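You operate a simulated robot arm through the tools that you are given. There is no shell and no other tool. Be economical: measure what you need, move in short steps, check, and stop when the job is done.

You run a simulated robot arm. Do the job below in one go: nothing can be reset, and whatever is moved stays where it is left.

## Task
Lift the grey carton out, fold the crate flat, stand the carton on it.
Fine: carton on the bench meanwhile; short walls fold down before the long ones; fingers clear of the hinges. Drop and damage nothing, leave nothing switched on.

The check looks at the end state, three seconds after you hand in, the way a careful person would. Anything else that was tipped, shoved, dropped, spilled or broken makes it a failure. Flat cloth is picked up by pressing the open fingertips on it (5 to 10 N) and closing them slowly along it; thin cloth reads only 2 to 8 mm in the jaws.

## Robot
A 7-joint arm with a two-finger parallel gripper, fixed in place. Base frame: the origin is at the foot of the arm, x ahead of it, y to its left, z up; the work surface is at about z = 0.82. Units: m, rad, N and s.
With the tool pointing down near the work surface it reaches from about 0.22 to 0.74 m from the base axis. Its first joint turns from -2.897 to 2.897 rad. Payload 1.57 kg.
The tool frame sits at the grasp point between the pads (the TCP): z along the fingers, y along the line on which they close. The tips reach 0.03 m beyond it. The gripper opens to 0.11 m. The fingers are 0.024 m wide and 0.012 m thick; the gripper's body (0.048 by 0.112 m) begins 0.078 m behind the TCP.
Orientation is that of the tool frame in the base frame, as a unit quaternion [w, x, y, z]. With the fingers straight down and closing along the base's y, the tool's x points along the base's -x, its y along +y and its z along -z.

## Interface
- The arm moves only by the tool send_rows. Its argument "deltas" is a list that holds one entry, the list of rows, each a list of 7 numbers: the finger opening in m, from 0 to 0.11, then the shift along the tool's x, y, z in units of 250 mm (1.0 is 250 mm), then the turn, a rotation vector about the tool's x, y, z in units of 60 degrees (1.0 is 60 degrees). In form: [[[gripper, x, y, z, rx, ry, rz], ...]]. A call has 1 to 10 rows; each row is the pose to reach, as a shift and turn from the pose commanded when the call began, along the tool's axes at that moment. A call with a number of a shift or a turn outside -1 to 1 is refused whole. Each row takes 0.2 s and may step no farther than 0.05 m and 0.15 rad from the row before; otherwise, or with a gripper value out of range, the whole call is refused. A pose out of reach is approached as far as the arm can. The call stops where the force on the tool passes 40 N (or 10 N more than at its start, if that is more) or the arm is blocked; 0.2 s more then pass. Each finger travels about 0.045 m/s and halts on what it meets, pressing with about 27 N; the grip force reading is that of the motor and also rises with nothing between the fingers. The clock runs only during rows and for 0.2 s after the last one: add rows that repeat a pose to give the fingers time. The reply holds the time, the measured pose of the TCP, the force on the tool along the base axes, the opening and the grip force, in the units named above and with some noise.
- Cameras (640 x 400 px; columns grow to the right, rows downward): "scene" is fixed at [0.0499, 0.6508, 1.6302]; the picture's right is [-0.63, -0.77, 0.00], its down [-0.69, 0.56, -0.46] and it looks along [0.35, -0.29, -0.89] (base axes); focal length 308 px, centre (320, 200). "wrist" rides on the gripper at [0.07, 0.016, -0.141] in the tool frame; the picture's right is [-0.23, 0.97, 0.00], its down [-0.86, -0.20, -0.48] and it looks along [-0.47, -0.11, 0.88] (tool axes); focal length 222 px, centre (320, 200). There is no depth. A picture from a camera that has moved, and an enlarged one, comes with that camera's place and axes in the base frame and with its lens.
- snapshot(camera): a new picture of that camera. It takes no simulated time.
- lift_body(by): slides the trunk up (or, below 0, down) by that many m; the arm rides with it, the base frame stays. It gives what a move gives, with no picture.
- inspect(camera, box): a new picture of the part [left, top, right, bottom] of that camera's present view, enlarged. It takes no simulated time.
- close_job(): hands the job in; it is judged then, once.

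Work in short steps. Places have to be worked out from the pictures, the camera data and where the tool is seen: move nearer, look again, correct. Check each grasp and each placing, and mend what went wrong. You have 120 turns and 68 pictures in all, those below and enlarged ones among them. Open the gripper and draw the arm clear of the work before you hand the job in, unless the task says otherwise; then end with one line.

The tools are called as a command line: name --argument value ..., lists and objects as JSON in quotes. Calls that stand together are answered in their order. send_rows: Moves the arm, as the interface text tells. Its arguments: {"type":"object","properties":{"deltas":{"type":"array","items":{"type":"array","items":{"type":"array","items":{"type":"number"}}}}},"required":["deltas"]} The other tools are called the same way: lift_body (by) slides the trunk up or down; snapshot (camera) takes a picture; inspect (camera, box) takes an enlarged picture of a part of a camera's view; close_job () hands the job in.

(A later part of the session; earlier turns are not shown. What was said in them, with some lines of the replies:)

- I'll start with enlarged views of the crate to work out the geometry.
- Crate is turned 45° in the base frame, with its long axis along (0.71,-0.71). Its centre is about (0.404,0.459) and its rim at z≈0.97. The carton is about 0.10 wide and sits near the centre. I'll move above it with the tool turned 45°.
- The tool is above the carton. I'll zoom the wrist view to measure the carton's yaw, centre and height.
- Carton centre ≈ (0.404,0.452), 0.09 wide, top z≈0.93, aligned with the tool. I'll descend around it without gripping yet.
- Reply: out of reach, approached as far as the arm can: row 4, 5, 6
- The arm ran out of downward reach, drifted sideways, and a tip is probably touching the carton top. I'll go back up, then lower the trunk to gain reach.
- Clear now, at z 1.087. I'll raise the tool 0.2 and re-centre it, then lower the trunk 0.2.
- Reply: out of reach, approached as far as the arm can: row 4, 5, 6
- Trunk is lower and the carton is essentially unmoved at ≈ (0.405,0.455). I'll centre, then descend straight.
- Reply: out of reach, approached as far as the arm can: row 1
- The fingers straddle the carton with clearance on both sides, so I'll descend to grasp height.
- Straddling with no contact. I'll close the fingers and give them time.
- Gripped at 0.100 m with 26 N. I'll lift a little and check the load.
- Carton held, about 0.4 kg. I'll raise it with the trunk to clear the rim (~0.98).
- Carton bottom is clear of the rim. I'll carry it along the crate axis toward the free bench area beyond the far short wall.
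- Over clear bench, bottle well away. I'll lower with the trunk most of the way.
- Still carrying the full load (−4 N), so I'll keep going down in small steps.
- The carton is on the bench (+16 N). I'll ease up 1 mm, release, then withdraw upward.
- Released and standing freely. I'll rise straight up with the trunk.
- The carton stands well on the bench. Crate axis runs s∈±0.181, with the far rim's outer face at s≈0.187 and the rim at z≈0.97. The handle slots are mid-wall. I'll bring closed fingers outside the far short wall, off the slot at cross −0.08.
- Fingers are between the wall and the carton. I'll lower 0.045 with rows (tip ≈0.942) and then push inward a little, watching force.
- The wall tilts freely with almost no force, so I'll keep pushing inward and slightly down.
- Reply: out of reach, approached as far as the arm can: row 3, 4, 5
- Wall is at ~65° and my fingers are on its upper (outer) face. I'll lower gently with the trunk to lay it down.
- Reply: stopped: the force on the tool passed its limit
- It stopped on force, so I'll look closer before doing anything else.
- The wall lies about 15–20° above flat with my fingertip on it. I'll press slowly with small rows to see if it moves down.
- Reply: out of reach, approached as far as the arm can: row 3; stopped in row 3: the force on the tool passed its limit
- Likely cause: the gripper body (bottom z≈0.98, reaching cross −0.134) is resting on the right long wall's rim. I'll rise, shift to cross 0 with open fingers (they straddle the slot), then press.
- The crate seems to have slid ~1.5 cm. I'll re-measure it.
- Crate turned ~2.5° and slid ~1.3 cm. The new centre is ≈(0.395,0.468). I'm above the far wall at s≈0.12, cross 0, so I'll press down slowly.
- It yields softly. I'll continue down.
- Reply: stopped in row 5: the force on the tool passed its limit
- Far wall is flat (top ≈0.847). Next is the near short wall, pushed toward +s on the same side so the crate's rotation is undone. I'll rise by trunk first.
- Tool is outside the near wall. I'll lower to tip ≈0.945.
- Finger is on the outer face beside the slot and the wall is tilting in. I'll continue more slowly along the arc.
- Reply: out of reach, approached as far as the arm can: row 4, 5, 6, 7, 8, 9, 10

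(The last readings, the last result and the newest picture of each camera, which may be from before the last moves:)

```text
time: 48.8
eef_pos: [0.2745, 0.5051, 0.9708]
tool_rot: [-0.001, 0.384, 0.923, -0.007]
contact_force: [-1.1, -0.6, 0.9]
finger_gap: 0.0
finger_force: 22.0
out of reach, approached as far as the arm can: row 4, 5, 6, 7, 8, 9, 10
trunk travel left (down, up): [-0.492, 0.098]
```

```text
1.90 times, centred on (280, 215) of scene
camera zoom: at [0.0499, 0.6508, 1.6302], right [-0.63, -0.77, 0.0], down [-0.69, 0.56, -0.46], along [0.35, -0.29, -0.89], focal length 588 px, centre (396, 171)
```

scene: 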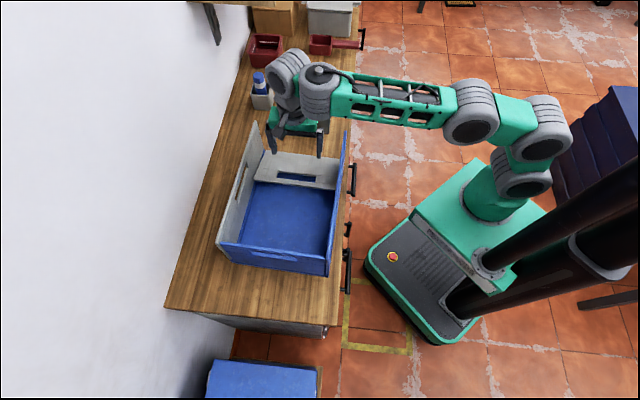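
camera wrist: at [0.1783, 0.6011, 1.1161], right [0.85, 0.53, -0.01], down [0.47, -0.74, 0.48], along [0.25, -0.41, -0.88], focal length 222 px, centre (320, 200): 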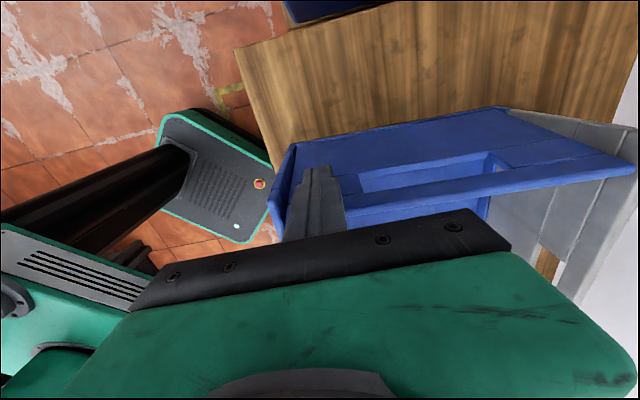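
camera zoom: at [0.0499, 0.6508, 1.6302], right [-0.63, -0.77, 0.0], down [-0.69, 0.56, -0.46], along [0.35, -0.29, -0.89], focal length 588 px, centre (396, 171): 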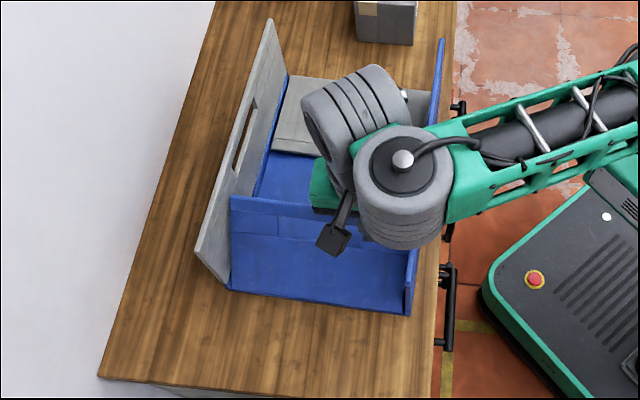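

The downward limit blocks the arc, and the finger has drifted near the slot. I'll lift slightly, shift away from the slot, then lower the trunk.

send_rows --deltas '[[[0.0, 0, 0, -0.1, 0, 0, 0], [0.0, 0, -0.04, -0.2, 0, 0, 0], [0.0, 0, -0.08, -0.28, 0, 0, 0.0], [0.0, 0, -0.08, -0.28, 0, 0, 0.0]]]'

lift_body --by -0.08

snapshot --camera "wrist"

```text
time: 49.8
eef_pos: [0.2627, 0.4932, 1.0394]
tool_rot: [-0.002, 0.384, 0.923, -0.002]
contact_force: [0.1, -0.2, 0.4]
finger_gap: 0.0001
finger_force: 21.2
trunk travel left (down, up): [-0.492, 0.098]
```

```text
time: 51.0
eef_pos: [0.263, 0.4931, 0.96]
tool_rot: [-0.002, 0.384, 0.923, -0.003]
contact_force: [-0.1, -0.2, -0.5]
finger_gap: 0.0
finger_force: 21.7
trunk travel left (down, up): [-0.412, 0.178]
```

```text
30 pictures are left
camera wrist: at [0.2251, 0.5544, 1.1016], right [0.85, 0.53, -0.01], down [0.47, -0.75, 0.48], along [0.25, -0.41, -0.88], focal length 222 px, centre (320, 200)
```

wrist: 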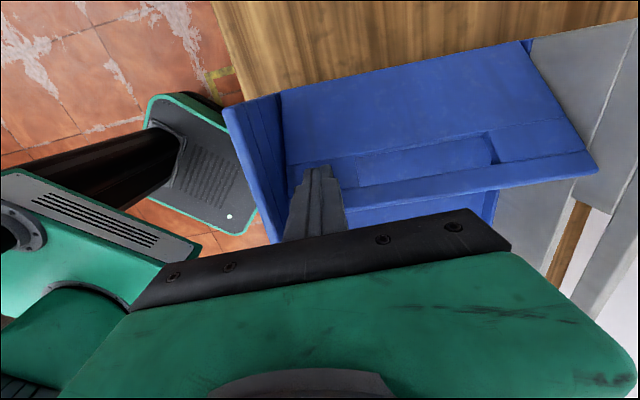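

send_rows --deltas '[[[0.0, -0.03, 0, 0.015, 0, 0, 0], [0.0, -0.06, 0, 0.03, 0, 0, 0], [0.0, -0.09, 0, 0.045, 0, 0, 0], [0.0, -0.12, 0, 0.065, 0, 0, 0], [0.0, -0.15, 0, 0.085, 0, 0, 0], [0.0, -0.18, 0, 0.11, 0, 0, 0], [0.0, -0.2, 0, 0.13, 0, 0, 0], [0.0, -0.22, 0, 0.15, 0, 0, 0]]]'

inspect --camera "scene" --box '[190, 110, 370, 320]'

```text
time: 52.8
eef_pos: [0.3015, 0.454, 0.9205]
tool_rot: [-0.001, 0.383, 0.924, -0.002]
contact_force: [0.5, -0.2, 0.5]
finger_gap: 0.0002
finger_force: 20.9
trunk travel left (down, up): [-0.412, 0.178]
```

```text
1.90 times, centred on (280, 215) of scene
camera zoom: at [0.0499, 0.6508, 1.6302], right [-0.63, -0.77, 0.0], down [-0.69, 0.56, -0.46], along [0.35, -0.29, -0.89], focal length 588 px, centre (396, 171)
```

zoom: 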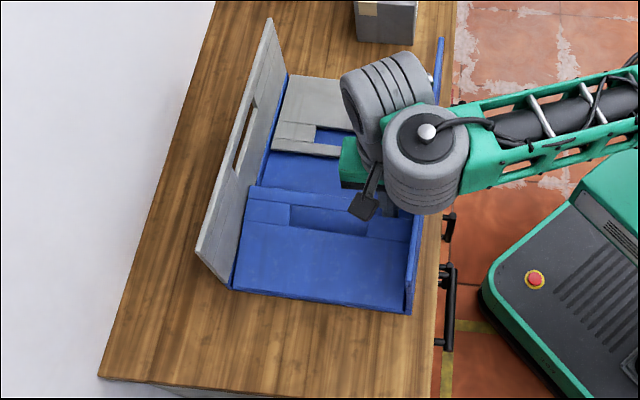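

Wall at ~65–70°. I'll lift, move to cross 0, s −0.12 with open fingers, then press it down.

send_rows --deltas '[[[0.0, 0, 0, -0.12, 0, 0, 0], [0.02, 0, 0.03, -0.22, 0, 0, 0], [0.04, 0.06, 0.12, -0.22, 0, 0, 0], [0.06, 0.14, 0.2, -0.22, 0, 0, 0], [0.08, 0.22, 0.28, -0.22, 0, 0, 0], [0.1, 0.25, 0.321, -0.22, 0, 0, 0], [0.11, 0.25, 0.321, -0.22, 0, 0, 0], [0.11, 0.25, 0.321, -0.22, 0, 0, 0]]]'

snapshot --camera "wrist"

```text
time: 54.6
eef_pos: [0.315, 0.5554, 0.978]
tool_rot: [-0.003, 0.384, 0.924, -0.003]
contact_force: [-1.3, -0.9, 0.1]
finger_gap: 0.1102
finger_force: 0.0
trunk travel left (down, up): [-0.412, 0.178]
```

```text
28 pictures are left
camera wrist: at [0.2774, 0.6165, 1.1193], right [0.85, 0.53, -0.01], down [0.47, -0.75, 0.48], along [0.25, -0.41, -0.88], focal length 222 px, centre (320, 200)
```

wrist: 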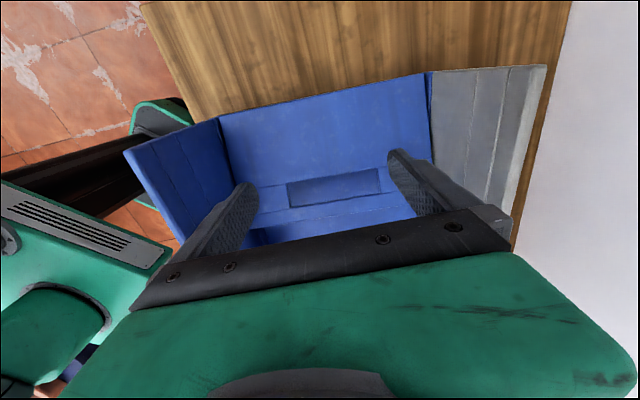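

Centred over the near wall. I'll press down.

send_rows --deltas '[[[0.11, 0, 0, 0.08, 0, 0, 0], [0.11, 0, 0, 0.16, 0, 0, 0], [0.11, 0, 0, 0.2, 0, 0, 0], [0.11, 0, 0, 0.24, 0, 0, 0], [0.11, 0, 0, 0.28, 0, 0, 0], [0.11, 0, 0, 0.32, 0, 0, 0], [0.11, 0, 0, 0.35, 0, 0, 0], [0.11, 0, 0, 0.38, 0, 0, 0], [0.11, 0, 0, 0.4, 0, 0, 0]]]'

inspect --camera "scene" --box '[190, 110, 370, 320]'

```text
time: 56.6
eef_pos: [0.3146, 0.5546, 0.8766]
tool_rot: [-0.002, 0.384, 0.923, -0.001]
contact_force: [0.5, -1.6, 0.6]
finger_gap: 0.1097
finger_force: 0.0
trunk travel left (down, up): [-0.412, 0.178]
```

```text
1.90 times, centred on (280, 215) of scene
camera zoom: at [0.0499, 0.6508, 1.6302], right [-0.63, -0.77, 0.0], down [-0.69, 0.56, -0.46], along [0.35, -0.29, -0.89], focal length 588 px, centre (396, 171)
```

zoom: 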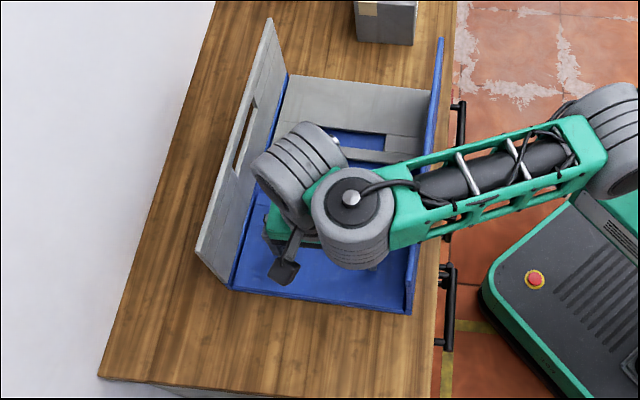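

send_rows --deltas '[[[0.11, 0, 0, 0.01, 0, 0, 0], [0.11, 0, 0, 0.02, 0, 0, 0], [0.11, 0, 0, 0.025, 0, 0, 0]]]'

```text
time: 57.4
eef_pos: [0.3136, 0.5549, 0.8761]
tool_rot: [-0.001, 0.383, 0.924, 0.002]
contact_force: [5.0, 0.7, 29.1]
finger_gap: 0.107
finger_force: 0.0
trunk travel left (down, up): [-0.412, 0.178]
```

Both short walls are flat. Next is the right (bench-front) long wall. I'll rise, close the fingers, and go outside it at s≈+0.095, off its slot.

lift_body --by 0.175

send_rows --deltas '[[[0.09, -0.1, -0.09, 0, 0, 0, 0.01], [0.07, -0.21, -0.18, 0, 0, 0, 0.02], [0.05, -0.32, -0.27, 0, 0, 0, 0.03], [0.03, -0.43, -0.36, 0, 0, 0, 0.03], [0.01, -0.54, -0.45, 0, 0, 0, 0.03], [0.0, -0.65, -0.54, 0, 0, 0, 0.03], [0.0, -0.76, -0.63, 0, 0, 0, 0.03], [0.0, -0.838, -0.695, 0, 0, 0, 0.03], [0.0, -0.838, -0.695, 0, 0, 0, 0.03]]]'

inspect --camera "scene" --box '[190, 90, 390, 300]'

```text
time: 59.4
eef_pos: [0.3143, 0.5552, 1.0452]
tool_rot: [-0.002, 0.383, 0.924, -0.003]
contact_force: [-0.7, 1.0, 0.4]
finger_gap: 0.1099
finger_force: 0.0
trunk travel left (down, up): [-0.587, 0.003]
```

```text
time: 61.4
eef_pos: [0.3704, 0.314, 1.0887]
tool_rot: [-0.003, 0.398, 0.917, -0.013]
contact_force: [0.3, -1.4, 0.5]
finger_gap: 0.0
finger_force: 21.4
out of reach, approached as far as the arm can: row 2, 3, 4, 5, 6, 7, 8
trunk travel left (down, up): [-0.587, 0.003]
```

```text
1.90 times, centred on (290, 195) of scene
camera zoom: at [0.0499, 0.6508, 1.6302], right [-0.63, -0.77, 0.0], down [-0.69, 0.56, -0.46], along [0.35, -0.29, -0.89], focal length 588 px, centre (377, 210)
```

zoom: 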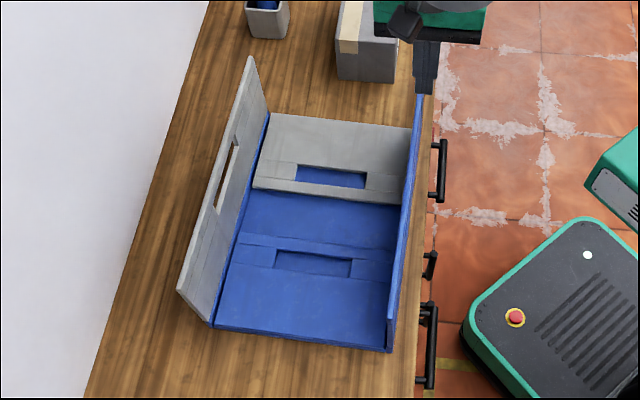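

Both short walls are flat inside. The tool is over the right rim, so I'll move 4.5 cm outward and up, then drop the trunk for reach.

send_rows --deltas '[[[0.0, 0, -0.06, -0.1, -0.012, 0, 0], [0.0, 0, -0.12, -0.2, -0.025, 0.005, 0], [0.0, 0, -0.18, -0.3, -0.025, 0.005, 0], [0.0, 0, -0.18, -0.4, -0.025, 0.005, 0], [0.0, 0, -0.18, -0.4, -0.025, 0.005, 0]]]'

lift_body --by -0.17

inspect --camera "scene" --box '[190, 90, 390, 300]'

```text
time: 62.5
eef_pos: [0.3074, 0.254, 1.1599]
tool_rot: [0.001, 0.398, 0.917, 0.009]
contact_force: [-0.3, 1.2, 0.1]
finger_gap: 0.0
finger_force: 21.4
out of reach, approached as far as the arm can: row 1, 2, 3, 4, 5
trunk travel left (down, up): [-0.587, 0.003]
```

```text
time: 64.5
eef_pos: [0.3067, 0.2551, 0.9893]
tool_rot: [0.001, 0.398, 0.917, 0.01]
contact_force: [-0.4, 0.0, -0.2]
finger_gap: 0.0
finger_force: 21.5
trunk travel left (down, up): [-0.417, 0.173]
```

```text
1.90 times, centred on (290, 195) of scene
camera zoom: at [0.0499, 0.6508, 1.6302], right [-0.63, -0.77, 0.0], down [-0.69, 0.56, -0.46], along [0.35, -0.29, -0.89], focal length 588 px, centre (377, 210)
```

zoom: 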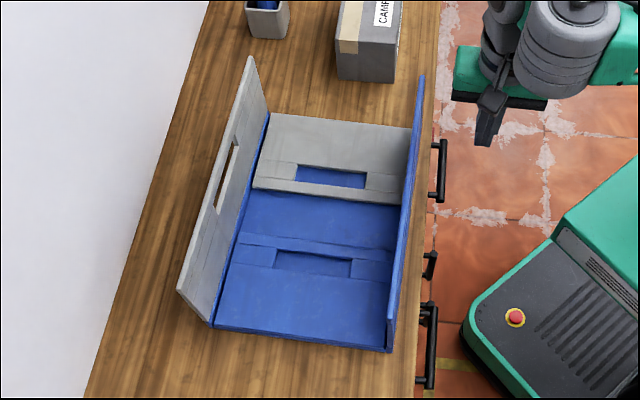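

Outside the right wall at cross −0.21. I'll lower to tip 0.945 and advance, then push slowly.

send_rows --deltas '[[[0.0, 0, 0.08, 0.03, 0, 0, 0], [0.0, 0, 0.16, 0.056, 0, 0, 0], [0.0, 0, 0.22, 0.056, 0, 0, 0], [0.0, 0, 0.26, 0.056, 0, 0, 0], [0.0, 0, 0.29, 0.056, 0, 0, 0], [0.0, 0, 0.32, 0.056, 0, 0, 0], [0.0, 0, 0.35, 0.058, 0, 0, 0], [0.0, 0, 0.38, 0.06, 0, 0, 0]]]'

inspect --camera "scene" --box '[190, 90, 390, 300]'

```text
time: 66.3
eef_pos: [0.3753, 0.3208, 0.9777]
tool_rot: [0.001, 0.398, 0.917, 0.008]
contact_force: [0.8, -0.4, -0.4]
finger_gap: 0.0
finger_force: 20.8
trunk travel left (down, up): [-0.417, 0.173]
```

```text
1.90 times, centred on (290, 195) of scene
camera zoom: at [0.0499, 0.6508, 1.6302], right [-0.63, -0.77, 0.0], down [-0.69, 0.56, -0.46], along [0.35, -0.29, -0.89], focal length 588 px, centre (377, 210)
```

zoom: 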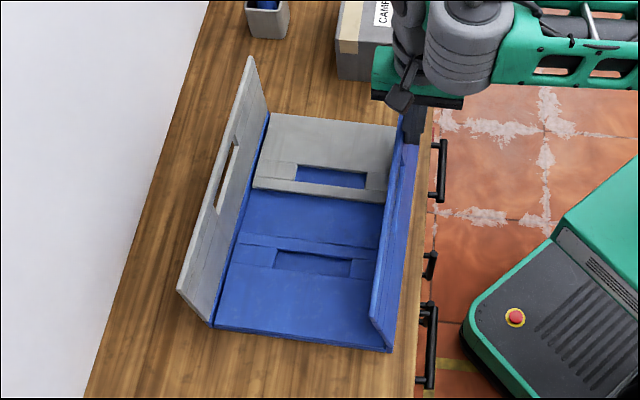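

It tilts freely and the crate isn't moving. I'll continue along the arc.

send_rows --deltas '[[[0.0, 0, 0.03, 0.012, 0, 0, 0], [0.0, 0, 0.06, 0.025, 0, 0, 0], [0.0, 0, 0.09, 0.04, 0, 0, 0], [0.0, 0, 0.12, 0.06, 0, 0, 0], [0.0, 0, 0.15, 0.08, 0, 0, 0], [0.0, 0, 0.18, 0.105, 0, 0, 0], [0.0, 0, 0.21, 0.13, 0, 0, 0], [0.0, 0, 0.23, 0.16, 0, 0, 0], [0.0, 0, 0.25, 0.19, 0, 0, 0]]]'

inspect --camera "scene" --box '[190, 90, 390, 300]'

```text
time: 68.3
eef_pos: [0.4213, 0.3661, 0.9303]
tool_rot: [0.0, 0.398, 0.917, 0.008]
contact_force: [0.1, -1.0, 0.5]
finger_gap: 0.0002
finger_force: 22.2
trunk travel left (down, up): [-0.417, 0.173]
```

```text
1.90 times, centred on (290, 195) of scene
camera zoom: at [0.0499, 0.6508, 1.6302], right [-0.63, -0.77, 0.0], down [-0.69, 0.56, -0.46], along [0.35, -0.29, -0.89], focal length 588 px, centre (377, 210)
```

zoom: 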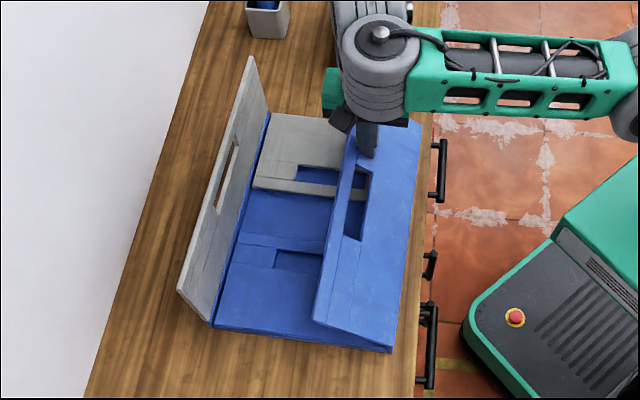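

Now press straight down to flatten it.

send_rows --deltas '[[[0.0, 0, 0, 0.025, 0, 0, 0], [0.0, 0, 0, 0.05, 0, 0, 0], [0.0, 0, 0, 0.075, 0, 0, 0], [0.0, 0, 0, 0.1, 0, 0, 0], [0.0, 0, 0, 0.12, 0, 0, 0], [0.0, 0, 0, 0.14, 0, 0, 0]]]'

inspect --camera "scene" --box '[190, 90, 390, 300]'

```text
time: 69.7
eef_pos: [0.4319, 0.3699, 0.9193]
tool_rot: [-0.001, 0.398, 0.918, 0.0]
contact_force: [-0.2, 0.0, 0.0]
finger_gap: 0.0
finger_force: 21.0
out of reach, approached as far as the arm can: row 1, 2, 3, 4, 5, 6
trunk travel left (down, up): [-0.417, 0.173]
```

```text
1.90 times, centred on (290, 195) of scene
camera zoom: at [0.0499, 0.6508, 1.6302], right [-0.63, -0.77, 0.0], down [-0.69, 0.56, -0.46], along [0.35, -0.29, -0.89], focal length 588 px, centre (377, 210)
```

zoom: 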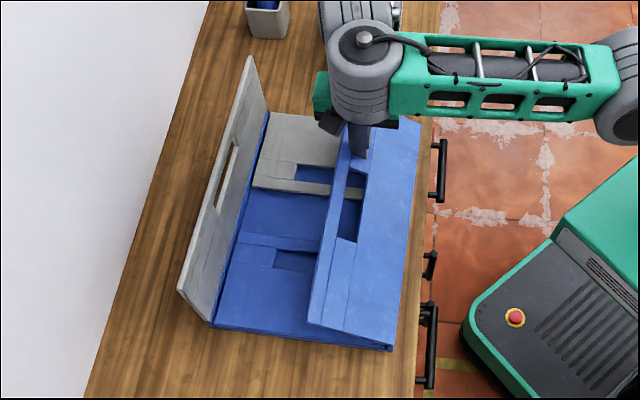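

lift_body --by -0.03

inspect --camera "scene" --box '[190, 90, 390, 300]'

```text
time: 70.4
eef_pos: [0.4327, 0.3696, 0.8887]
tool_rot: [-0.001, 0.398, 0.917, 0.0]
contact_force: [0.4, 1.6, -0.7]
finger_gap: 0.0001
finger_force: 21.0
trunk travel left (down, up): [-0.387, 0.203]
```

```text
1.90 times, centred on (290, 195) of scene
camera zoom: at [0.0499, 0.6508, 1.6302], right [-0.63, -0.77, 0.0], down [-0.69, 0.56, -0.46], along [0.35, -0.29, -0.89], focal length 588 px, centre (377, 210)
```

zoom: 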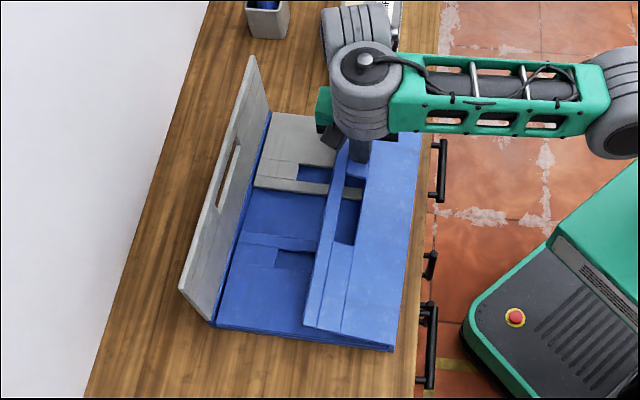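

send_rows --deltas '[[[0.0, 0, 0, 0.012, 0, 0, 0], [0.0, 0, 0, 0.024, 0, 0, 0], [0.0, 0, 0, 0.036, 0, 0, 0], [0.0, 0, 0, 0.036, 0, 0, 0]]]'

```text
time: 71.4
eef_pos: [0.4328, 0.3711, 0.8832]
tool_rot: [-0.001, 0.398, 0.917, -0.003]
contact_force: [-0.2, 0.5, -0.1]
finger_gap: 0.0002
finger_force: 21.3
out of reach, approached as far as the arm can: row 3, 4
trunk travel left (down, up): [-0.387, 0.203]
```

inspect --camera "scene" --box '[260, 130, 350, 190]'

snapshot --camera "wrist"

```text
6.67 times, centred on (305, 160) of scene
camera zoom: at [0.0499, 0.6508, 1.6302], right [-0.63, -0.77, 0.0], down [-0.69, 0.56, -0.46], along [0.35, -0.29, -0.89], focal length 2056 px, centre (420, 467)
```

zoom: 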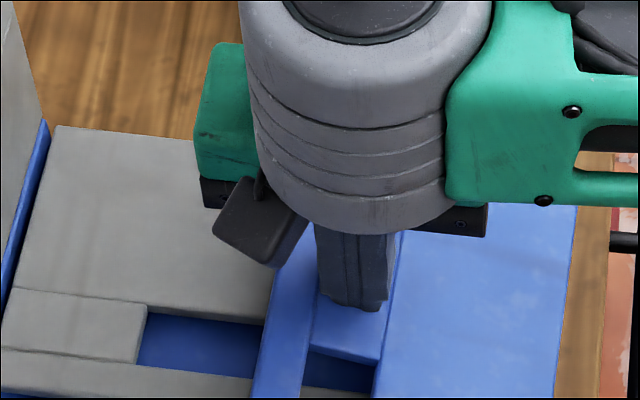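

```text
19 pictures are left
camera wrist: at [0.3974, 0.4332, 1.0254], right [0.87, 0.5, -0.01], down [0.44, -0.76, 0.48], along [0.23, -0.42, -0.88], focal length 222 px, centre (320, 200)
```

wrist: 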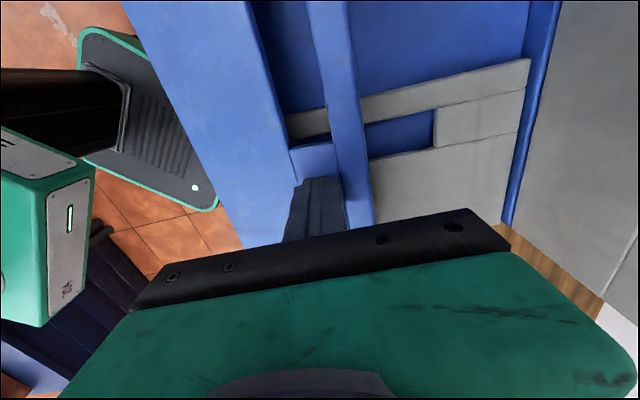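

Nearly flat, so I'll press with the trunk until contact.

lift_body --by -0.015

```text
time: 72.0
eef_pos: [0.4328, 0.3712, 0.8738]
tool_rot: [0.0, 0.399, 0.917, 0.003]
contact_force: [0.3, -1.4, 38.0]
finger_gap: 0.0002
finger_force: 20.8
trunk travel left (down, up): [-0.372, 0.218]
```

Right long wall is flat. For the left wall, I'll go over it from inside with the gripper open so the outer finger drops behind the wall and can pull it inward. I'll rise and move over it first.

lift_body --by 0.19

send_rows --deltas '[[[0.03, 0, 0, 0, 0, 0, 0], [0.06, 0, 0, 0, 0, 0, 0], [0.09, -0.004, 0.1, 0, 0, 0, 0], [0.11, -0.008, 0.22, 0, 0, 0, 0], [0.11, -0.012, 0.34, 0, 0, 0, 0], [0.11, -0.018, 0.46, 0, 0, 0, 0], [0.11, -0.018, 0.547, 0, 0, 0, 0], [0.11, -0.018, 0.547, 0, 0, 0, 0]]]'

inspect --camera "scene" --box '[190, 90, 370, 300]'

snapshot --camera "wrist"

```text
time: 74.1
eef_pos: [0.4338, 0.3706, 1.0592]
tool_rot: [-0.001, 0.398, 0.917, -0.002]
contact_force: [0.1, 0.2, 0.0]
finger_gap: 0.0002
finger_force: 21.1
trunk travel left (down, up): [-0.562, 0.028]
```

```text
time: 75.9
eef_pos: [0.5351, 0.4599, 1.0558]
tool_rot: [-0.002, 0.398, 0.918, -0.003]
contact_force: [0.2, 0.3, 0.8]
finger_gap: 0.1101
finger_force: 0.1
trunk travel left (down, up): [-0.562, 0.028]
```

```text
1.90 times, centred on (280, 195) of scene
camera zoom: at [0.0499, 0.6508, 1.6302], right [-0.63, -0.77, 0.0], down [-0.69, 0.56, -0.46], along [0.35, -0.29, -0.89], focal length 588 px, centre (396, 210)
```

zoom: 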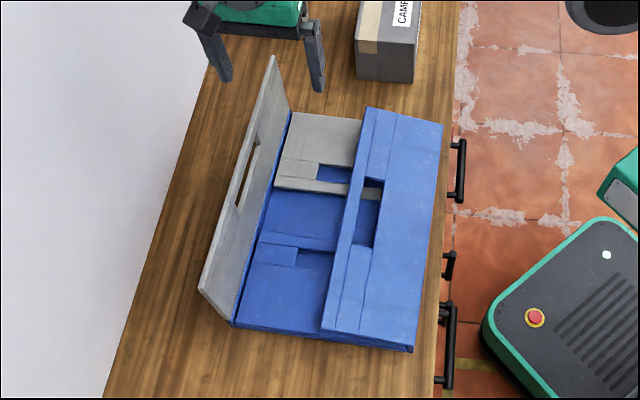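

```text
17 pictures are left
camera wrist: at [0.4998, 0.522, 1.1975], right [0.87, 0.5, -0.01], down [0.44, -0.76, 0.48], along [0.23, -0.42, -0.88], focal length 222 px, centre (320, 200)
```

wrist: 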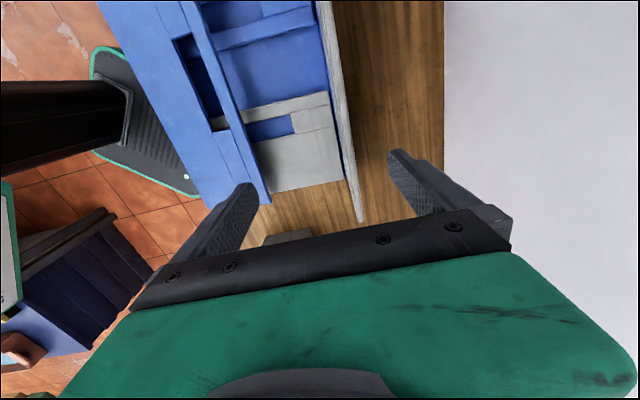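

Fingers straddle the left rim (outer finger at cross ≈0.155, rim 0.125). I'll lower 0.085.

lift_body --by -0.085

send_rows --deltas '[[[0.11, 0, -0.04, 0, 0, 0, 0], [0.11, 0, -0.08, 0, 0, 0, 0], [0.11, 0, -0.11, 0, 0, 0, 0], [0.11, 0, -0.14, 0, 0, 0, 0], [0.11, 0, -0.17, 0, 0, 0, 0], [0.11, 0, -0.2, 0.004, 0, 0, 0]]]'

inspect --camera "scene" --box '[190, 90, 370, 300]'

```text
time: 77.1
eef_pos: [0.535, 0.4591, 0.9725]
tool_rot: [-0.001, 0.398, 0.917, -0.002]
contact_force: [-0.2, 0.2, 1.3]
finger_gap: 0.1101
finger_force: 0.0
trunk travel left (down, up): [-0.477, 0.113]
```

```text
time: 78.5
eef_pos: [0.4977, 0.4257, 0.972]
tool_rot: [-0.002, 0.399, 0.917, -0.002]
contact_force: [-0.6, 0.1, 0.6]
finger_gap: 0.1098
finger_force: 0.2
trunk travel left (down, up): [-0.477, 0.113]
```

```text
1.90 times, centred on (280, 195) of scene
camera zoom: at [0.0499, 0.6508, 1.6302], right [-0.63, -0.77, 0.0], down [-0.69, 0.56, -0.46], along [0.35, -0.29, -0.89], focal length 588 px, centre (396, 210)
```

zoom: 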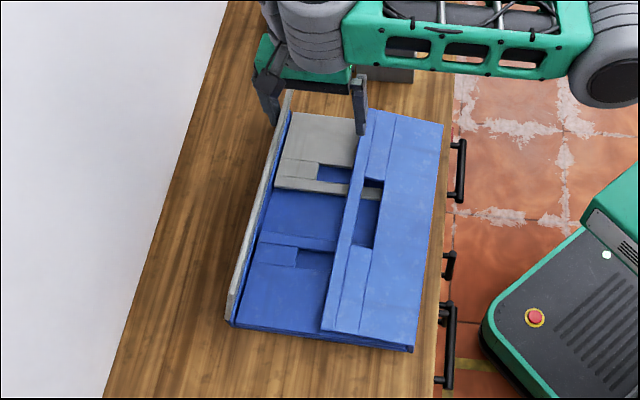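

Works well. I'll regain downward reach by going rows up then trunk down, on the same vertical line.

send_rows --deltas '[[[0.11, 0, 0, -0.12, 0, 0, 0], [0.11, 0, 0, -0.24, 0, 0, 0], [0.11, 0, 0, -0.34, 0, 0, 0], [0.11, 0, 0, -0.34, 0, 0, 0]]]'

lift_body --by -0.09

send_rows --deltas '[[[0.11, 0, -0.03, 0.01, 0, 0, 0], [0.11, 0, -0.06, 0.02, 0, 0, 0], [0.11, 0, -0.09, 0.035, 0, 0, 0], [0.11, 0, -0.12, 0.055, 0, 0, 0], [0.11, 0, -0.15, 0.075, 0, 0, 0], [0.11, 0, -0.18, 0.1, 0, 0, 0], [0.11, 0, -0.21, 0.125, 0, 0, 0], [0.11, 0, -0.24, 0.15, 0, 0, 0]]]'

inspect --camera "scene" --box '[190, 90, 370, 300]'

```text
time: 79.5
eef_pos: [0.4981, 0.4249, 1.0562]
tool_rot: [-0.001, 0.398, 0.917, -0.003]
contact_force: [-0.1, 0.1, -0.5]
finger_gap: 0.11
finger_force: 0.1
trunk travel left (down, up): [-0.477, 0.113]
```

```text
time: 80.8
eef_pos: [0.4973, 0.4243, 0.967]
tool_rot: [-0.002, 0.399, 0.917, -0.002]
contact_force: [-0.6, 0.9, 0.0]
finger_gap: 0.11
finger_force: 0.0
trunk travel left (down, up): [-0.387, 0.203]
```

```text
time: 82.6
eef_pos: [0.454, 0.3832, 0.9276]
tool_rot: [-0.002, 0.398, 0.917, -0.003]
contact_force: [1.2, 0.6, -1.0]
finger_gap: 0.11
finger_force: 0.0
trunk travel left (down, up): [-0.387, 0.203]
```

```text
1.90 times, centred on (280, 195) of scene
camera zoom: at [0.0499, 0.6508, 1.6302], right [-0.63, -0.77, 0.0], down [-0.69, 0.56, -0.46], along [0.35, -0.29, -0.89], focal length 588 px, centre (396, 210)
```

zoom: 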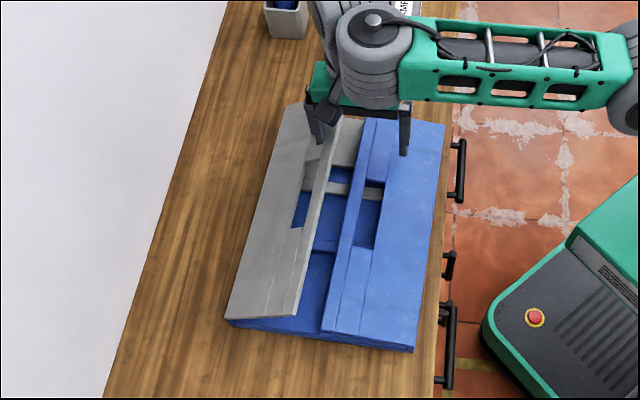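

Left wall at ~60°. Pressing straight down now flattens it, with the other finger landing on the already flat right wall.

send_rows --deltas '[[[0.11, 0, 0, 0.03, 0, 0, 0], [0.11, 0, 0, 0.06, 0, 0, 0], [0.11, 0, 0, 0.09, 0, 0, 0], [0.11, 0, 0, 0.115, 0, 0, 0], [0.11, 0, 0, 0.135, 0, 0, 0], [0.11, 0, 0, 0.15, 0, 0, 0], [0.11, 0, 0, 0.165, 0, 0, 0], [0.11, 0, 0, 0.18, 0, 0, 0]]]'

```text
time: 84.6
eef_pos: [0.4546, 0.3836, 0.8894]
tool_rot: [-0.001, 0.399, 0.917, 0.005]
contact_force: [-1.5, -2.1, 16.1]
finger_gap: 0.11
finger_force: 0.0
trunk travel left (down, up): [-0.387, 0.203]
stopped in row 8: the force on the tool passed its limit (the readings are from after the stop); the commanded pose is now the measured one
```

Firm contact at tip z≈0.859. I'll rise and look.

lift_body --by 0.17

inspect --camera "scene" --box '[190, 90, 370, 300]'

snapshot --camera "wrist"

```text
time: 86.5
eef_pos: [0.4542, 0.3851, 1.0574]
tool_rot: [0.0, 0.398, 0.917, 0.003]
contact_force: [0.1, -0.3, -0.4]
finger_gap: 0.1103
finger_force: 0.1
trunk travel left (down, up): [-0.557, 0.033]
```

```text
1.90 times, centred on (280, 195) of scene
camera zoom: at [0.0499, 0.6508, 1.6302], right [-0.63, -0.77, 0.0], down [-0.69, 0.56, -0.46], along [0.35, -0.29, -0.89], focal length 588 px, centre (396, 210)
```

zoom: 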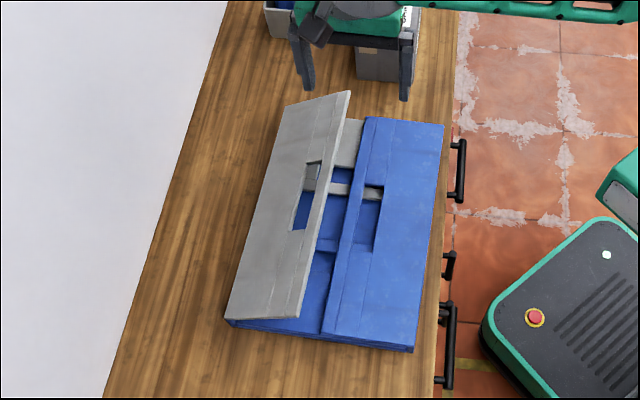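

```text
13 pictures are left
camera wrist: at [0.4176, 0.4459, 1.1993], right [0.87, 0.5, 0.0], down [0.44, -0.76, 0.48], along [0.24, -0.41, -0.88], focal length 222 px, centre (320, 200)
```

wrist: 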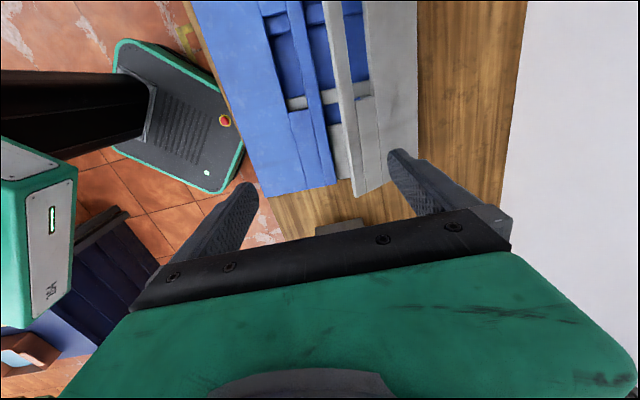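

The left wall is still raised ~30°. I'll press it again with closed fingers at cross ≈0.04 and look while pressed.

send_rows --deltas '[[[0.08, 0, 0.1, 0, 0, 0, 0], [0.05, 0, 0.213, 0, 0, 0, 0], [0.02, 0, 0.213, 0, 0, 0, 0], [0.0, 0, 0.213, 0, 0, 0, 0], [0.0, 0, 0.213, 0, 0, 0, 0], [0.0, 0, 0.213, 0, 0, 0, 0]]]'

lift_body --by -0.15

send_rows --deltas '[[[0.0, 0, 0, 0.02, 0, 0, 0], [0.0, 0, 0, 0.04, 0, 0, 0], [0.0, 0, 0, 0.06, 0, 0, 0], [0.0, 0, 0, 0.08, 0, 0, 0], [0.0, 0, 0, 0.09, 0, 0, 0]]]'

inspect --camera "scene" --box '[190, 90, 370, 300]'

```text
time: 87.9
eef_pos: [0.4929, 0.4207, 1.0582]
tool_rot: [0.0, 0.398, 0.917, 0.002]
contact_force: [0.6, -0.1, 0.4]
finger_gap: 0.0
finger_force: 5.2
trunk travel left (down, up): [-0.557, 0.033]
```

```text
time: 89.7
eef_pos: [0.4936, 0.4214, 0.9077]
tool_rot: [0.0, 0.398, 0.917, 0.002]
contact_force: [1.6, 0.4, 0.4]
finger_gap: 0.0002
finger_force: 21.1
trunk travel left (down, up): [-0.407, 0.183]
```

```text
time: 90.8
eef_pos: [0.4936, 0.4219, 0.8855]
tool_rot: [-0.001, 0.398, 0.917, 0.002]
contact_force: [-0.5, -0.6, -0.2]
finger_gap: 0.0
finger_force: 20.9
trunk travel left (down, up): [-0.407, 0.183]
```

```text
1.90 times, centred on (280, 195) of scene
camera zoom: at [0.0499, 0.6508, 1.6302], right [-0.63, -0.77, 0.0], down [-0.69, 0.56, -0.46], along [0.35, -0.29, -0.89], focal length 588 px, centre (396, 210)
```

zoom: 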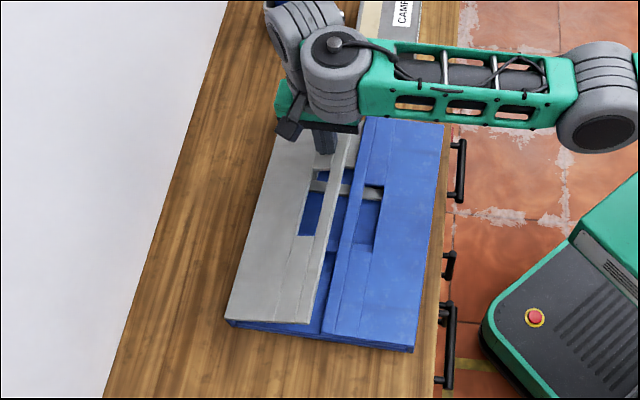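

It's going down well this time. I'll press on until firm contact.

send_rows --deltas '[[[0.0, 0, 0, 0.012, 0, 0, 0], [0.0, 0, 0, 0.024, 0, 0, 0], [0.0, 0, 0, 0.036, 0, 0, 0], [0.0, 0, 0, 0.048, 0, 0, 0], [0.0, 0, 0, 0.06, 0, 0, 0]]]'

```text
time: 92.0
eef_pos: [0.4924, 0.4222, 0.8754]
tool_rot: [0.0, 0.397, 0.918, 0.006]
contact_force: [-3.7, -4.4, 24.2]
finger_gap: 0.0
finger_force: 20.8
trunk travel left (down, up): [-0.407, 0.183]
```

Firm contact at tip 0.845, the same as the right wall. I'll rise and check.

lift_body --by 0.18

inspect --camera "scene" --box '[190, 60, 370, 300]'

```text
time: 94.0
eef_pos: [0.4915, 0.4236, 1.0494]
tool_rot: [0.0, 0.397, 0.918, 0.002]
contact_force: [0.0, 0.9, -0.3]
finger_gap: 0.0002
finger_force: 21.5
trunk travel left (down, up): [-0.587, 0.003]
```

```text
1.67 times, centred on (280, 180) of scene
camera zoom: at [0.0499, 0.6508, 1.6302], right [-0.63, -0.77, 0.0], down [-0.69, 0.56, -0.46], along [0.35, -0.29, -0.89], focal length 514 px, centre (387, 233)
```

zoom: 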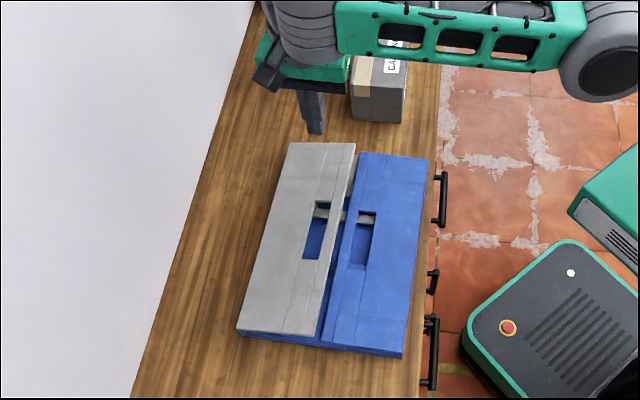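

The left wall's free edge still looks ~1–2 cm high. I'll press once more nearer its free edge, hold, and lift slowly.

send_rows --deltas '[[[0.0, 0, -0.068, 0, 0, 0, 0], [0.0, 0, -0.068, 0, 0, 0, 0]]]'

lift_body --by -0.145

send_rows --deltas '[[[0.0, 0, 0, 0.02, 0, 0, 0], [0.0, 0, 0, 0.04, 0, 0, 0], [0.0, 0, 0, 0.052, 0, 0, 0], [0.0, 0, 0, 0.064, 0, 0, 0], [0.0, 0, 0, 0.076, 0, 0, 0], [0.0, 0, 0, 0.084, 0, 0, 0]]]'

```text
time: 94.7
eef_pos: [0.4808, 0.411, 1.0504]
tool_rot: [0.0, 0.397, 0.918, 0.002]
contact_force: [-0.1, -0.2, 0.5]
finger_gap: 0.0
finger_force: 21.3
trunk travel left (down, up): [-0.587, 0.003]
```

```text
time: 96.4
eef_pos: [0.4813, 0.4116, 0.9072]
tool_rot: [0.0, 0.397, 0.918, 0.003]
contact_force: [-0.6, -0.3, -1.1]
finger_gap: 0.0003
finger_force: 21.3
trunk travel left (down, up): [-0.442, 0.148]
```

```text
time: 97.8
eef_pos: [0.483, 0.4122, 0.8889]
tool_rot: [0.0, 0.398, 0.917, 0.001]
contact_force: [-4.7, -3.3, 13.4]
finger_gap: 0.0
finger_force: 20.9
out of reach, approached as far as the arm can: row 6
trunk travel left (down, up): [-0.442, 0.148]
```

Contact at 0.859 (thick strip), which means flat. I'll hold briefly, lift slowly, and look.

send_rows --deltas '[[[0.0, 0, 0, 0.0, 0, 0, 0], [0.0, 0, 0, 0.0, 0, 0, 0], [0.0, 0, 0, -0.01, 0, 0, 0], [0.0, 0, 0, -0.02, 0, 0, 0], [0.0, 0, 0, -0.04, 0, 0, 0], [0.0, 0, 0, -0.08, 0, 0, 0], [0.0, 0, 0, -0.16, 0, 0, 0], [0.0, 0, 0, -0.3, 0, 0, 0], [0.0, 0, 0, -0.45, 0, 0, 0], [0.0, 0, 0, -0.6, 0, 0, 0]]]'

inspect --camera "scene" --box '[190, 60, 370, 300]'

```text
time: 100.0
eef_pos: [0.4824, 0.4128, 1.0374]
tool_rot: [-0.001, 0.398, 0.917, 0.003]
contact_force: [0.0, 0.2, -0.1]
finger_gap: 0.0
finger_force: 21.4
trunk travel left (down, up): [-0.442, 0.148]
```

```text
1.67 times, centred on (280, 180) of scene
camera zoom: at [0.0499, 0.6508, 1.6302], right [-0.63, -0.77, 0.0], down [-0.69, 0.56, -0.46], along [0.35, -0.29, -0.89], focal length 514 px, centre (387, 233)
```

zoom: 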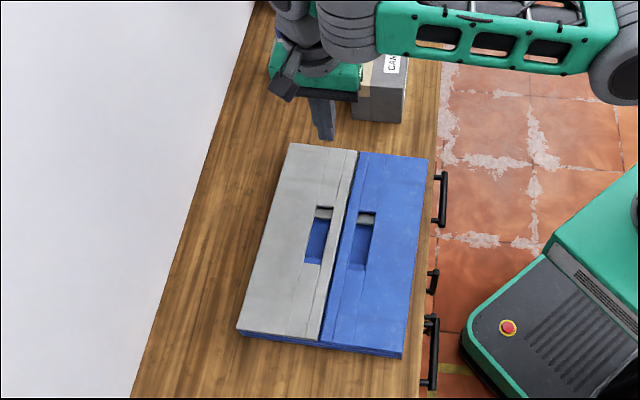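

The crate is flat. Now to the carton: I'll open, realign yaw to 45°, and move back over it.

send_rows --deltas '[[[0.03, -0.13, -0.02, 0, 0, 0, -0.015], [0.06, -0.28, -0.04, 0, 0, 0, -0.031], [0.09, -0.44, -0.07, 0, 0, 0, -0.031], [0.11, -0.6, -0.1, 0, 0, 0, -0.031], [0.11, -0.6, -0.1, 0, 0, 0, -0.031]]]'

```text
time: 101.2
eef_pos: [0.568, 0.286, 1.0353]
tool_rot: [-0.001, 0.383, 0.924, 0.003]
contact_force: [1.5, -0.1, 0.3]
finger_gap: 0.0983
finger_force: 0.0
trunk travel left (down, up): [-0.442, 0.148]
```

send_rows --deltas '[[[0.11, -0.15, -0.03, 0, 0, 0, 0], [0.11, -0.32, -0.06, 0, 0, 0, 0], [0.11, -0.491, -0.092, 0, 0, 0, 0], [0.11, -0.491, -0.092, 0, 0, 0, 0]]]'

snapshot --camera "wrist"

```text
time: 102.2
eef_pos: [0.6362, 0.1818, 1.0371]
tool_rot: [-0.001, 0.383, 0.924, 0.002]
contact_force: [0.9, 0.2, -0.1]
finger_gap: 0.1099
finger_force: 0.1
trunk travel left (down, up): [-0.442, 0.148]
```

```text
9 pictures are left
camera wrist: at [0.5982, 0.242, 1.1786], right [0.85, 0.53, 0.0], down [0.46, -0.75, 0.48], along [0.25, -0.4, -0.88], focal length 222 px, centre (320, 200)
```

wrist: 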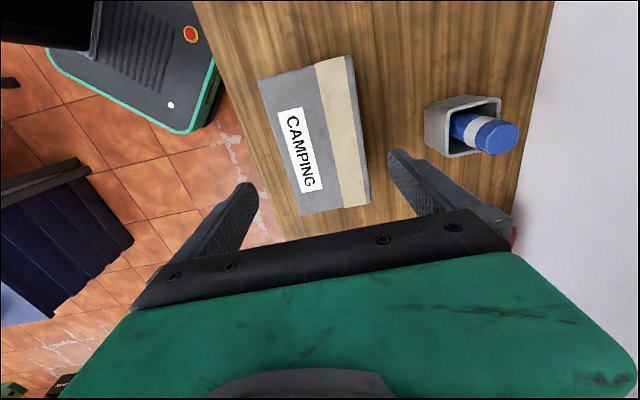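

Aligned over the carton, so I'll nudge +3 mm in y and lower with the trunk.

send_rows --deltas '[[[0.11, -0.004, 0.012, 0, 0, 0, 0], [0.11, -0.004, 0.012, 0, 0, 0, 0]]]'

lift_body --by -0.08

inspect --camera "wrist" --box '[160, 0, 560, 250]'

```text
time: 102.8
eef_pos: [0.6386, 0.1836, 1.0358]
tool_rot: [-0.002, 0.383, 0.924, 0.002]
contact_force: [0.1, -0.5, 0.4]
finger_gap: 0.1097
finger_force: 0.0
trunk travel left (down, up): [-0.442, 0.148]
```

```text
time: 103.9
eef_pos: [0.64, 0.184, 0.9561]
tool_rot: [0.0, 0.382, 0.924, 0.002]
contact_force: [1.0, -0.9, -0.9]
finger_gap: 0.1099
finger_force: 0.1
trunk travel left (down, up): [-0.362, 0.228]
```

```text
1.60 times, centred on (360, 125) of wrist
camera zoom: at [0.6011, 0.2435, 1.0984], right [0.85, 0.53, 0.0], down [0.46, -0.75, 0.48], along [0.25, -0.4, -0.88], focal length 355 px, centre (256, 320)
```

zoom: 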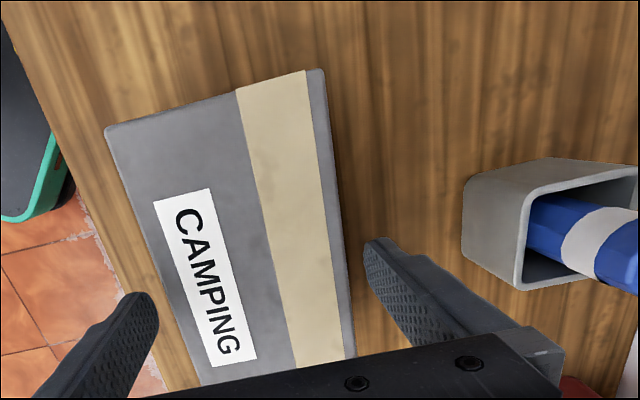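

Straddle looks right. I'll lower the rest and grip.

lift_body --by -0.068

send_rows --deltas '[[[0.1, 0, 0, 0, 0, 0, 0], [0.09, 0, 0, 0, 0, 0, 0], [0.08, 0, 0, 0, 0, 0, 0], [0.07, 0, 0, 0, 0, 0, 0], [0.07, 0, 0, 0, 0, 0, 0]]]'

```text
time: 105.0
eef_pos: [0.6396, 0.1837, 0.8879]
tool_rot: [0.0, 0.383, 0.924, 0.002]
contact_force: [-0.4, -0.6, -0.1]
finger_gap: 0.1099
finger_force: 0.0
trunk travel left (down, up): [-0.294, 0.296]
```

```text
time: 106.2
eef_pos: [0.6394, 0.1839, 0.8889]
tool_rot: [0.0, 0.383, 0.924, 0.002]
contact_force: [-2.4, -0.7, 3.3]
finger_gap: 0.0999
finger_force: 26.6
trunk travel left (down, up): [-0.294, 0.296]
```

Gripped. I'll lift 0.15 with the trunk and carry it back toward the crate centre.

lift_body --by 0.15

send_rows --deltas '[[[0.07, 0.1, 0.01, 0, 0, 0, 0.01], [0.07, 0.22, 0.02, 0, 0, 0, 0.02], [0.07, 0.36, 0.03, 0, 0, 0, 0.03], [0.07, 0.5, 0.04, 0, 0, 0, 0.03], [0.07, 0.64, 0.05, 0, 0, 0, 0.03], [0.07, 0.76, 0.06, 0, 0, 0, 0.03], [0.07, 0.76, 0.06, 0, 0, 0, 0.03]]]'

```text
time: 108.0
eef_pos: [0.6404, 0.1839, 1.037]
tool_rot: [-0.001, 0.383, 0.924, 0.002]
contact_force: [0.5, -0.1, -5.1]
finger_gap: 0.0999
finger_force: 27.2
trunk travel left (down, up): [-0.444, 0.146]
```

```text
time: 109.5
eef_pos: [0.5175, 0.33, 1.0371]
tool_rot: [0.0, 0.398, 0.917, 0.001]
contact_force: [-0.9, 0.1, -3.9]
finger_gap: 0.0998
finger_force: 26.8
trunk travel left (down, up): [-0.444, 0.146]
```

send_rows --deltas '[[[0.07, 0.12, 0.004, 0, 0, 0, 0], [0.07, 0.26, 0.01, 0, 0, 0, 0], [0.07, 0.4, 0.015, 0, 0, 0, 0], [0.07, 0.54, 0.02, 0, 0, 0, 0], [0.07, 0.66, 0.02, 0, 0, 0, 0], [0.07, 0.732, 0.02, 0, 0, 0, 0], [0.07, 0.732, 0.02, 0, 0, 0, 0]]]'

lift_body --by -0.09

inspect --camera "scene" --box '[190, 60, 370, 300]'

```text
time: 111.2
eef_pos: [0.3948, 0.466, 1.0369]
tool_rot: [0.0, 0.397, 0.918, 0.003]
contact_force: [-0.1, 0.0, -4.7]
finger_gap: 0.0999
finger_force: 27.1
trunk travel left (down, up): [-0.444, 0.146]
```

```text
time: 112.4
eef_pos: [0.3956, 0.4665, 0.947]
tool_rot: [0.0, 0.397, 0.918, 0.001]
contact_force: [-0.9, 0.6, -4.8]
finger_gap: 0.1001
finger_force: 27.5
trunk travel left (down, up): [-0.354, 0.236]
```

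```text
1.67 times, centred on (280, 180) of scene
camera zoom: at [0.0499, 0.6508, 1.6302], right [-0.63, -0.77, 0.0], down [-0.69, 0.56, -0.46], along [0.35, -0.29, -0.89], focal length 514 px, centre (387, 233)
```

zoom: 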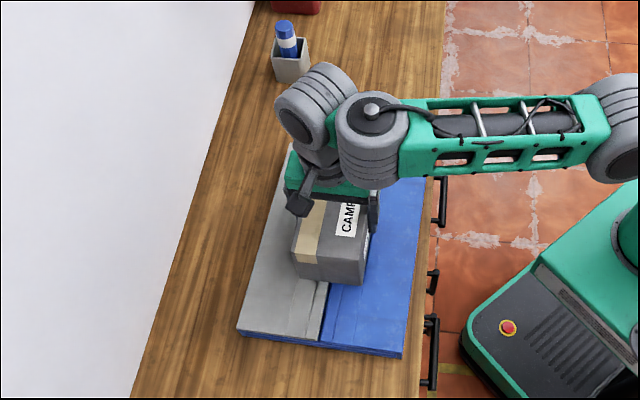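

Centred over the folded crate; contact is expected near TCP z≈0.926. I'll lower gently.

send_rows --deltas '[[[0.07, 0, 0, 0.02, 0, 0, 0], [0.07, 0, 0, 0.04, 0, 0, 0], [0.07, 0, 0, 0.055, 0, 0, 0], [0.07, 0, 0, 0.065, 0, 0, 0], [0.07, 0, 0, 0.065, 0, 0, 0]]]'

```text
time: 113.6
eef_pos: [0.3953, 0.4665, 0.9305]
tool_rot: [0.0, 0.398, 0.918, 0.002]
contact_force: [0.5, 0.2, -4.4]
finger_gap: 0.1002
finger_force: 26.4
trunk travel left (down, up): [-0.354, 0.236]
```

send_rows --deltas '[[[0.07, 0, 0, 0.008, 0, 0, 0], [0.07, 0, 0, 0.014, 0, 0, 0], [0.07, 0, 0, 0.018, 0, 0, 0], [0.07, 0, 0, 0.018, 0, 0, 0]]]'

```text
time: 114.6
eef_pos: [0.3955, 0.465, 0.9288]
tool_rot: [0.0, 0.397, 0.918, 0.004]
contact_force: [-1.8, -1.2, 11.1]
finger_gap: 0.1001
finger_force: 27.3
trunk travel left (down, up): [-0.354, 0.236]
```

Contact at z≈0.928 with +11 N. I'll ease back a hair, release, and rise straight up.

send_rows --deltas '[[[0.07, 0, 0, -0.002, 0, 0, 0], [0.1, 0, 0, -0.002, 0, 0, 0], [0.11, 0, 0, -0.002, 0, 0, 0], [0.11, 0, 0, -0.002, 0, 0, 0], [0.11, 0, 0, -0.002, 0, 0, 0]]]'

lift_body --by 0.18

inspect --camera "wrist" --box '[120, 0, 560, 275]'

```text
time: 115.8
eef_pos: [0.3959, 0.4655, 0.9273]
tool_rot: [-0.001, 0.397, 0.918, 0.002]
contact_force: [0.3, 0.5, 1.1]
finger_gap: 0.1099
finger_force: 0.1
trunk travel left (down, up): [-0.354, 0.236]
```

```text
time: 117.8
eef_pos: [0.3952, 0.4658, 1.1076]
tool_rot: [0.0, 0.397, 0.918, 0.002]
contact_force: [-0.1, 0.2, 0.0]
finger_gap: 0.1102
finger_force: 0.1
trunk travel left (down, up): [-0.534, 0.056]
```

```text
1.45 times, centred on (340, 138) of wrist
camera zoom: at [0.3594, 0.5272, 1.249], right [0.87, 0.5, 0.0], down [0.44, -0.76, 0.48], along [0.24, -0.41, -0.88], focal length 323 px, centre (291, 291)
```

zoom: 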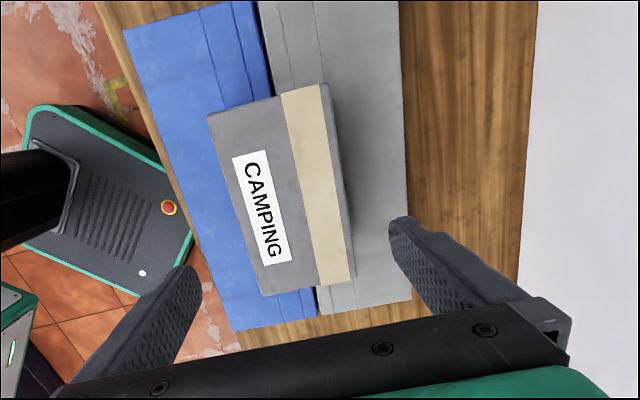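

Carton stands squarely on the folded crate. I'll draw the arm back toward the robot.

send_rows --deltas '[[[0.11, -0.06, -0.12, -0.02, 0, 0, 0], [0.11, -0.12, -0.24, -0.04, 0, 0, 0], [0.11, -0.18, -0.38, -0.06, 0, 0, 0], [0.11, -0.24, -0.52, -0.08, 0, 0, 0], [0.11, -0.3, -0.64, -0.1, 0, 0, 0], [0.11, -0.3, -0.72, -0.1, 0, 0, 0], [0.11, -0.3, -0.72, -0.1, 0, 0, 0]]]'

snapshot --camera "scene"

inspect --camera "scene" --box '[200, 110, 360, 270]'

```text
time: 119.4
eef_pos: [0.3145, 0.2894, 1.1306]
tool_rot: [0.0, 0.398, 0.918, 0.002]
contact_force: [0.0, 0.5, -0.4]
finger_gap: 0.1097
finger_force: 0.0
trunk travel left (down, up): [-0.534, 0.056]
```

```text
5 pictures are left
```

scene: 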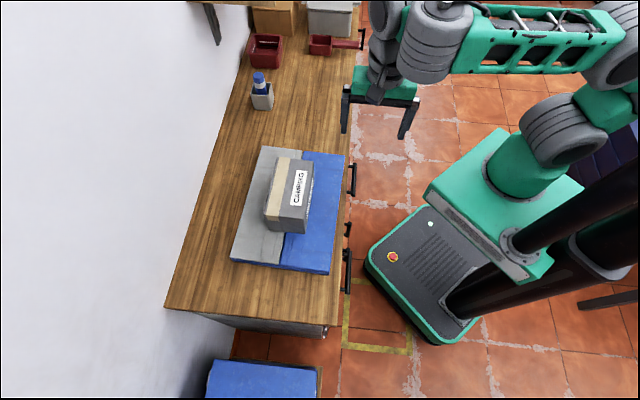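

```text
2.50 times, centred on (280, 190) of scene
camera zoom: at [0.0499, 0.6508, 1.6302], right [-0.63, -0.77, 0.0], down [-0.69, 0.56, -0.46], along [0.35, -0.29, -0.89], focal length 771 px, centre (420, 225)
```

zoom: 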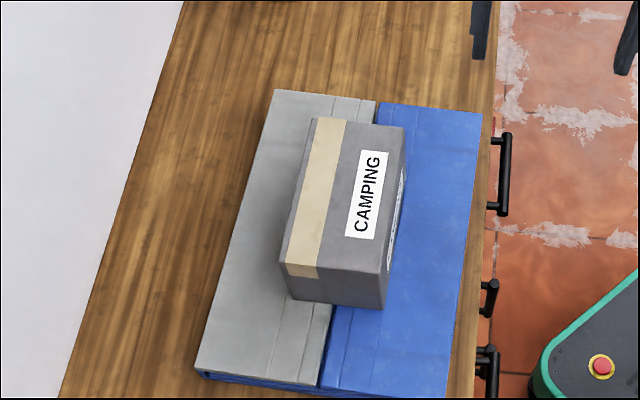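

The crate is flat, the carton stands on it, everything else is untouched and the arm is clear, so I'm handing in.

close_job

```text
The job is handed in.
```

The crate is folded flat, short walls first, and the carton stands upright on top of it; folding shifted the crate about 1 cm on the bench, nothing was dropped, and the gripper is open and clear.
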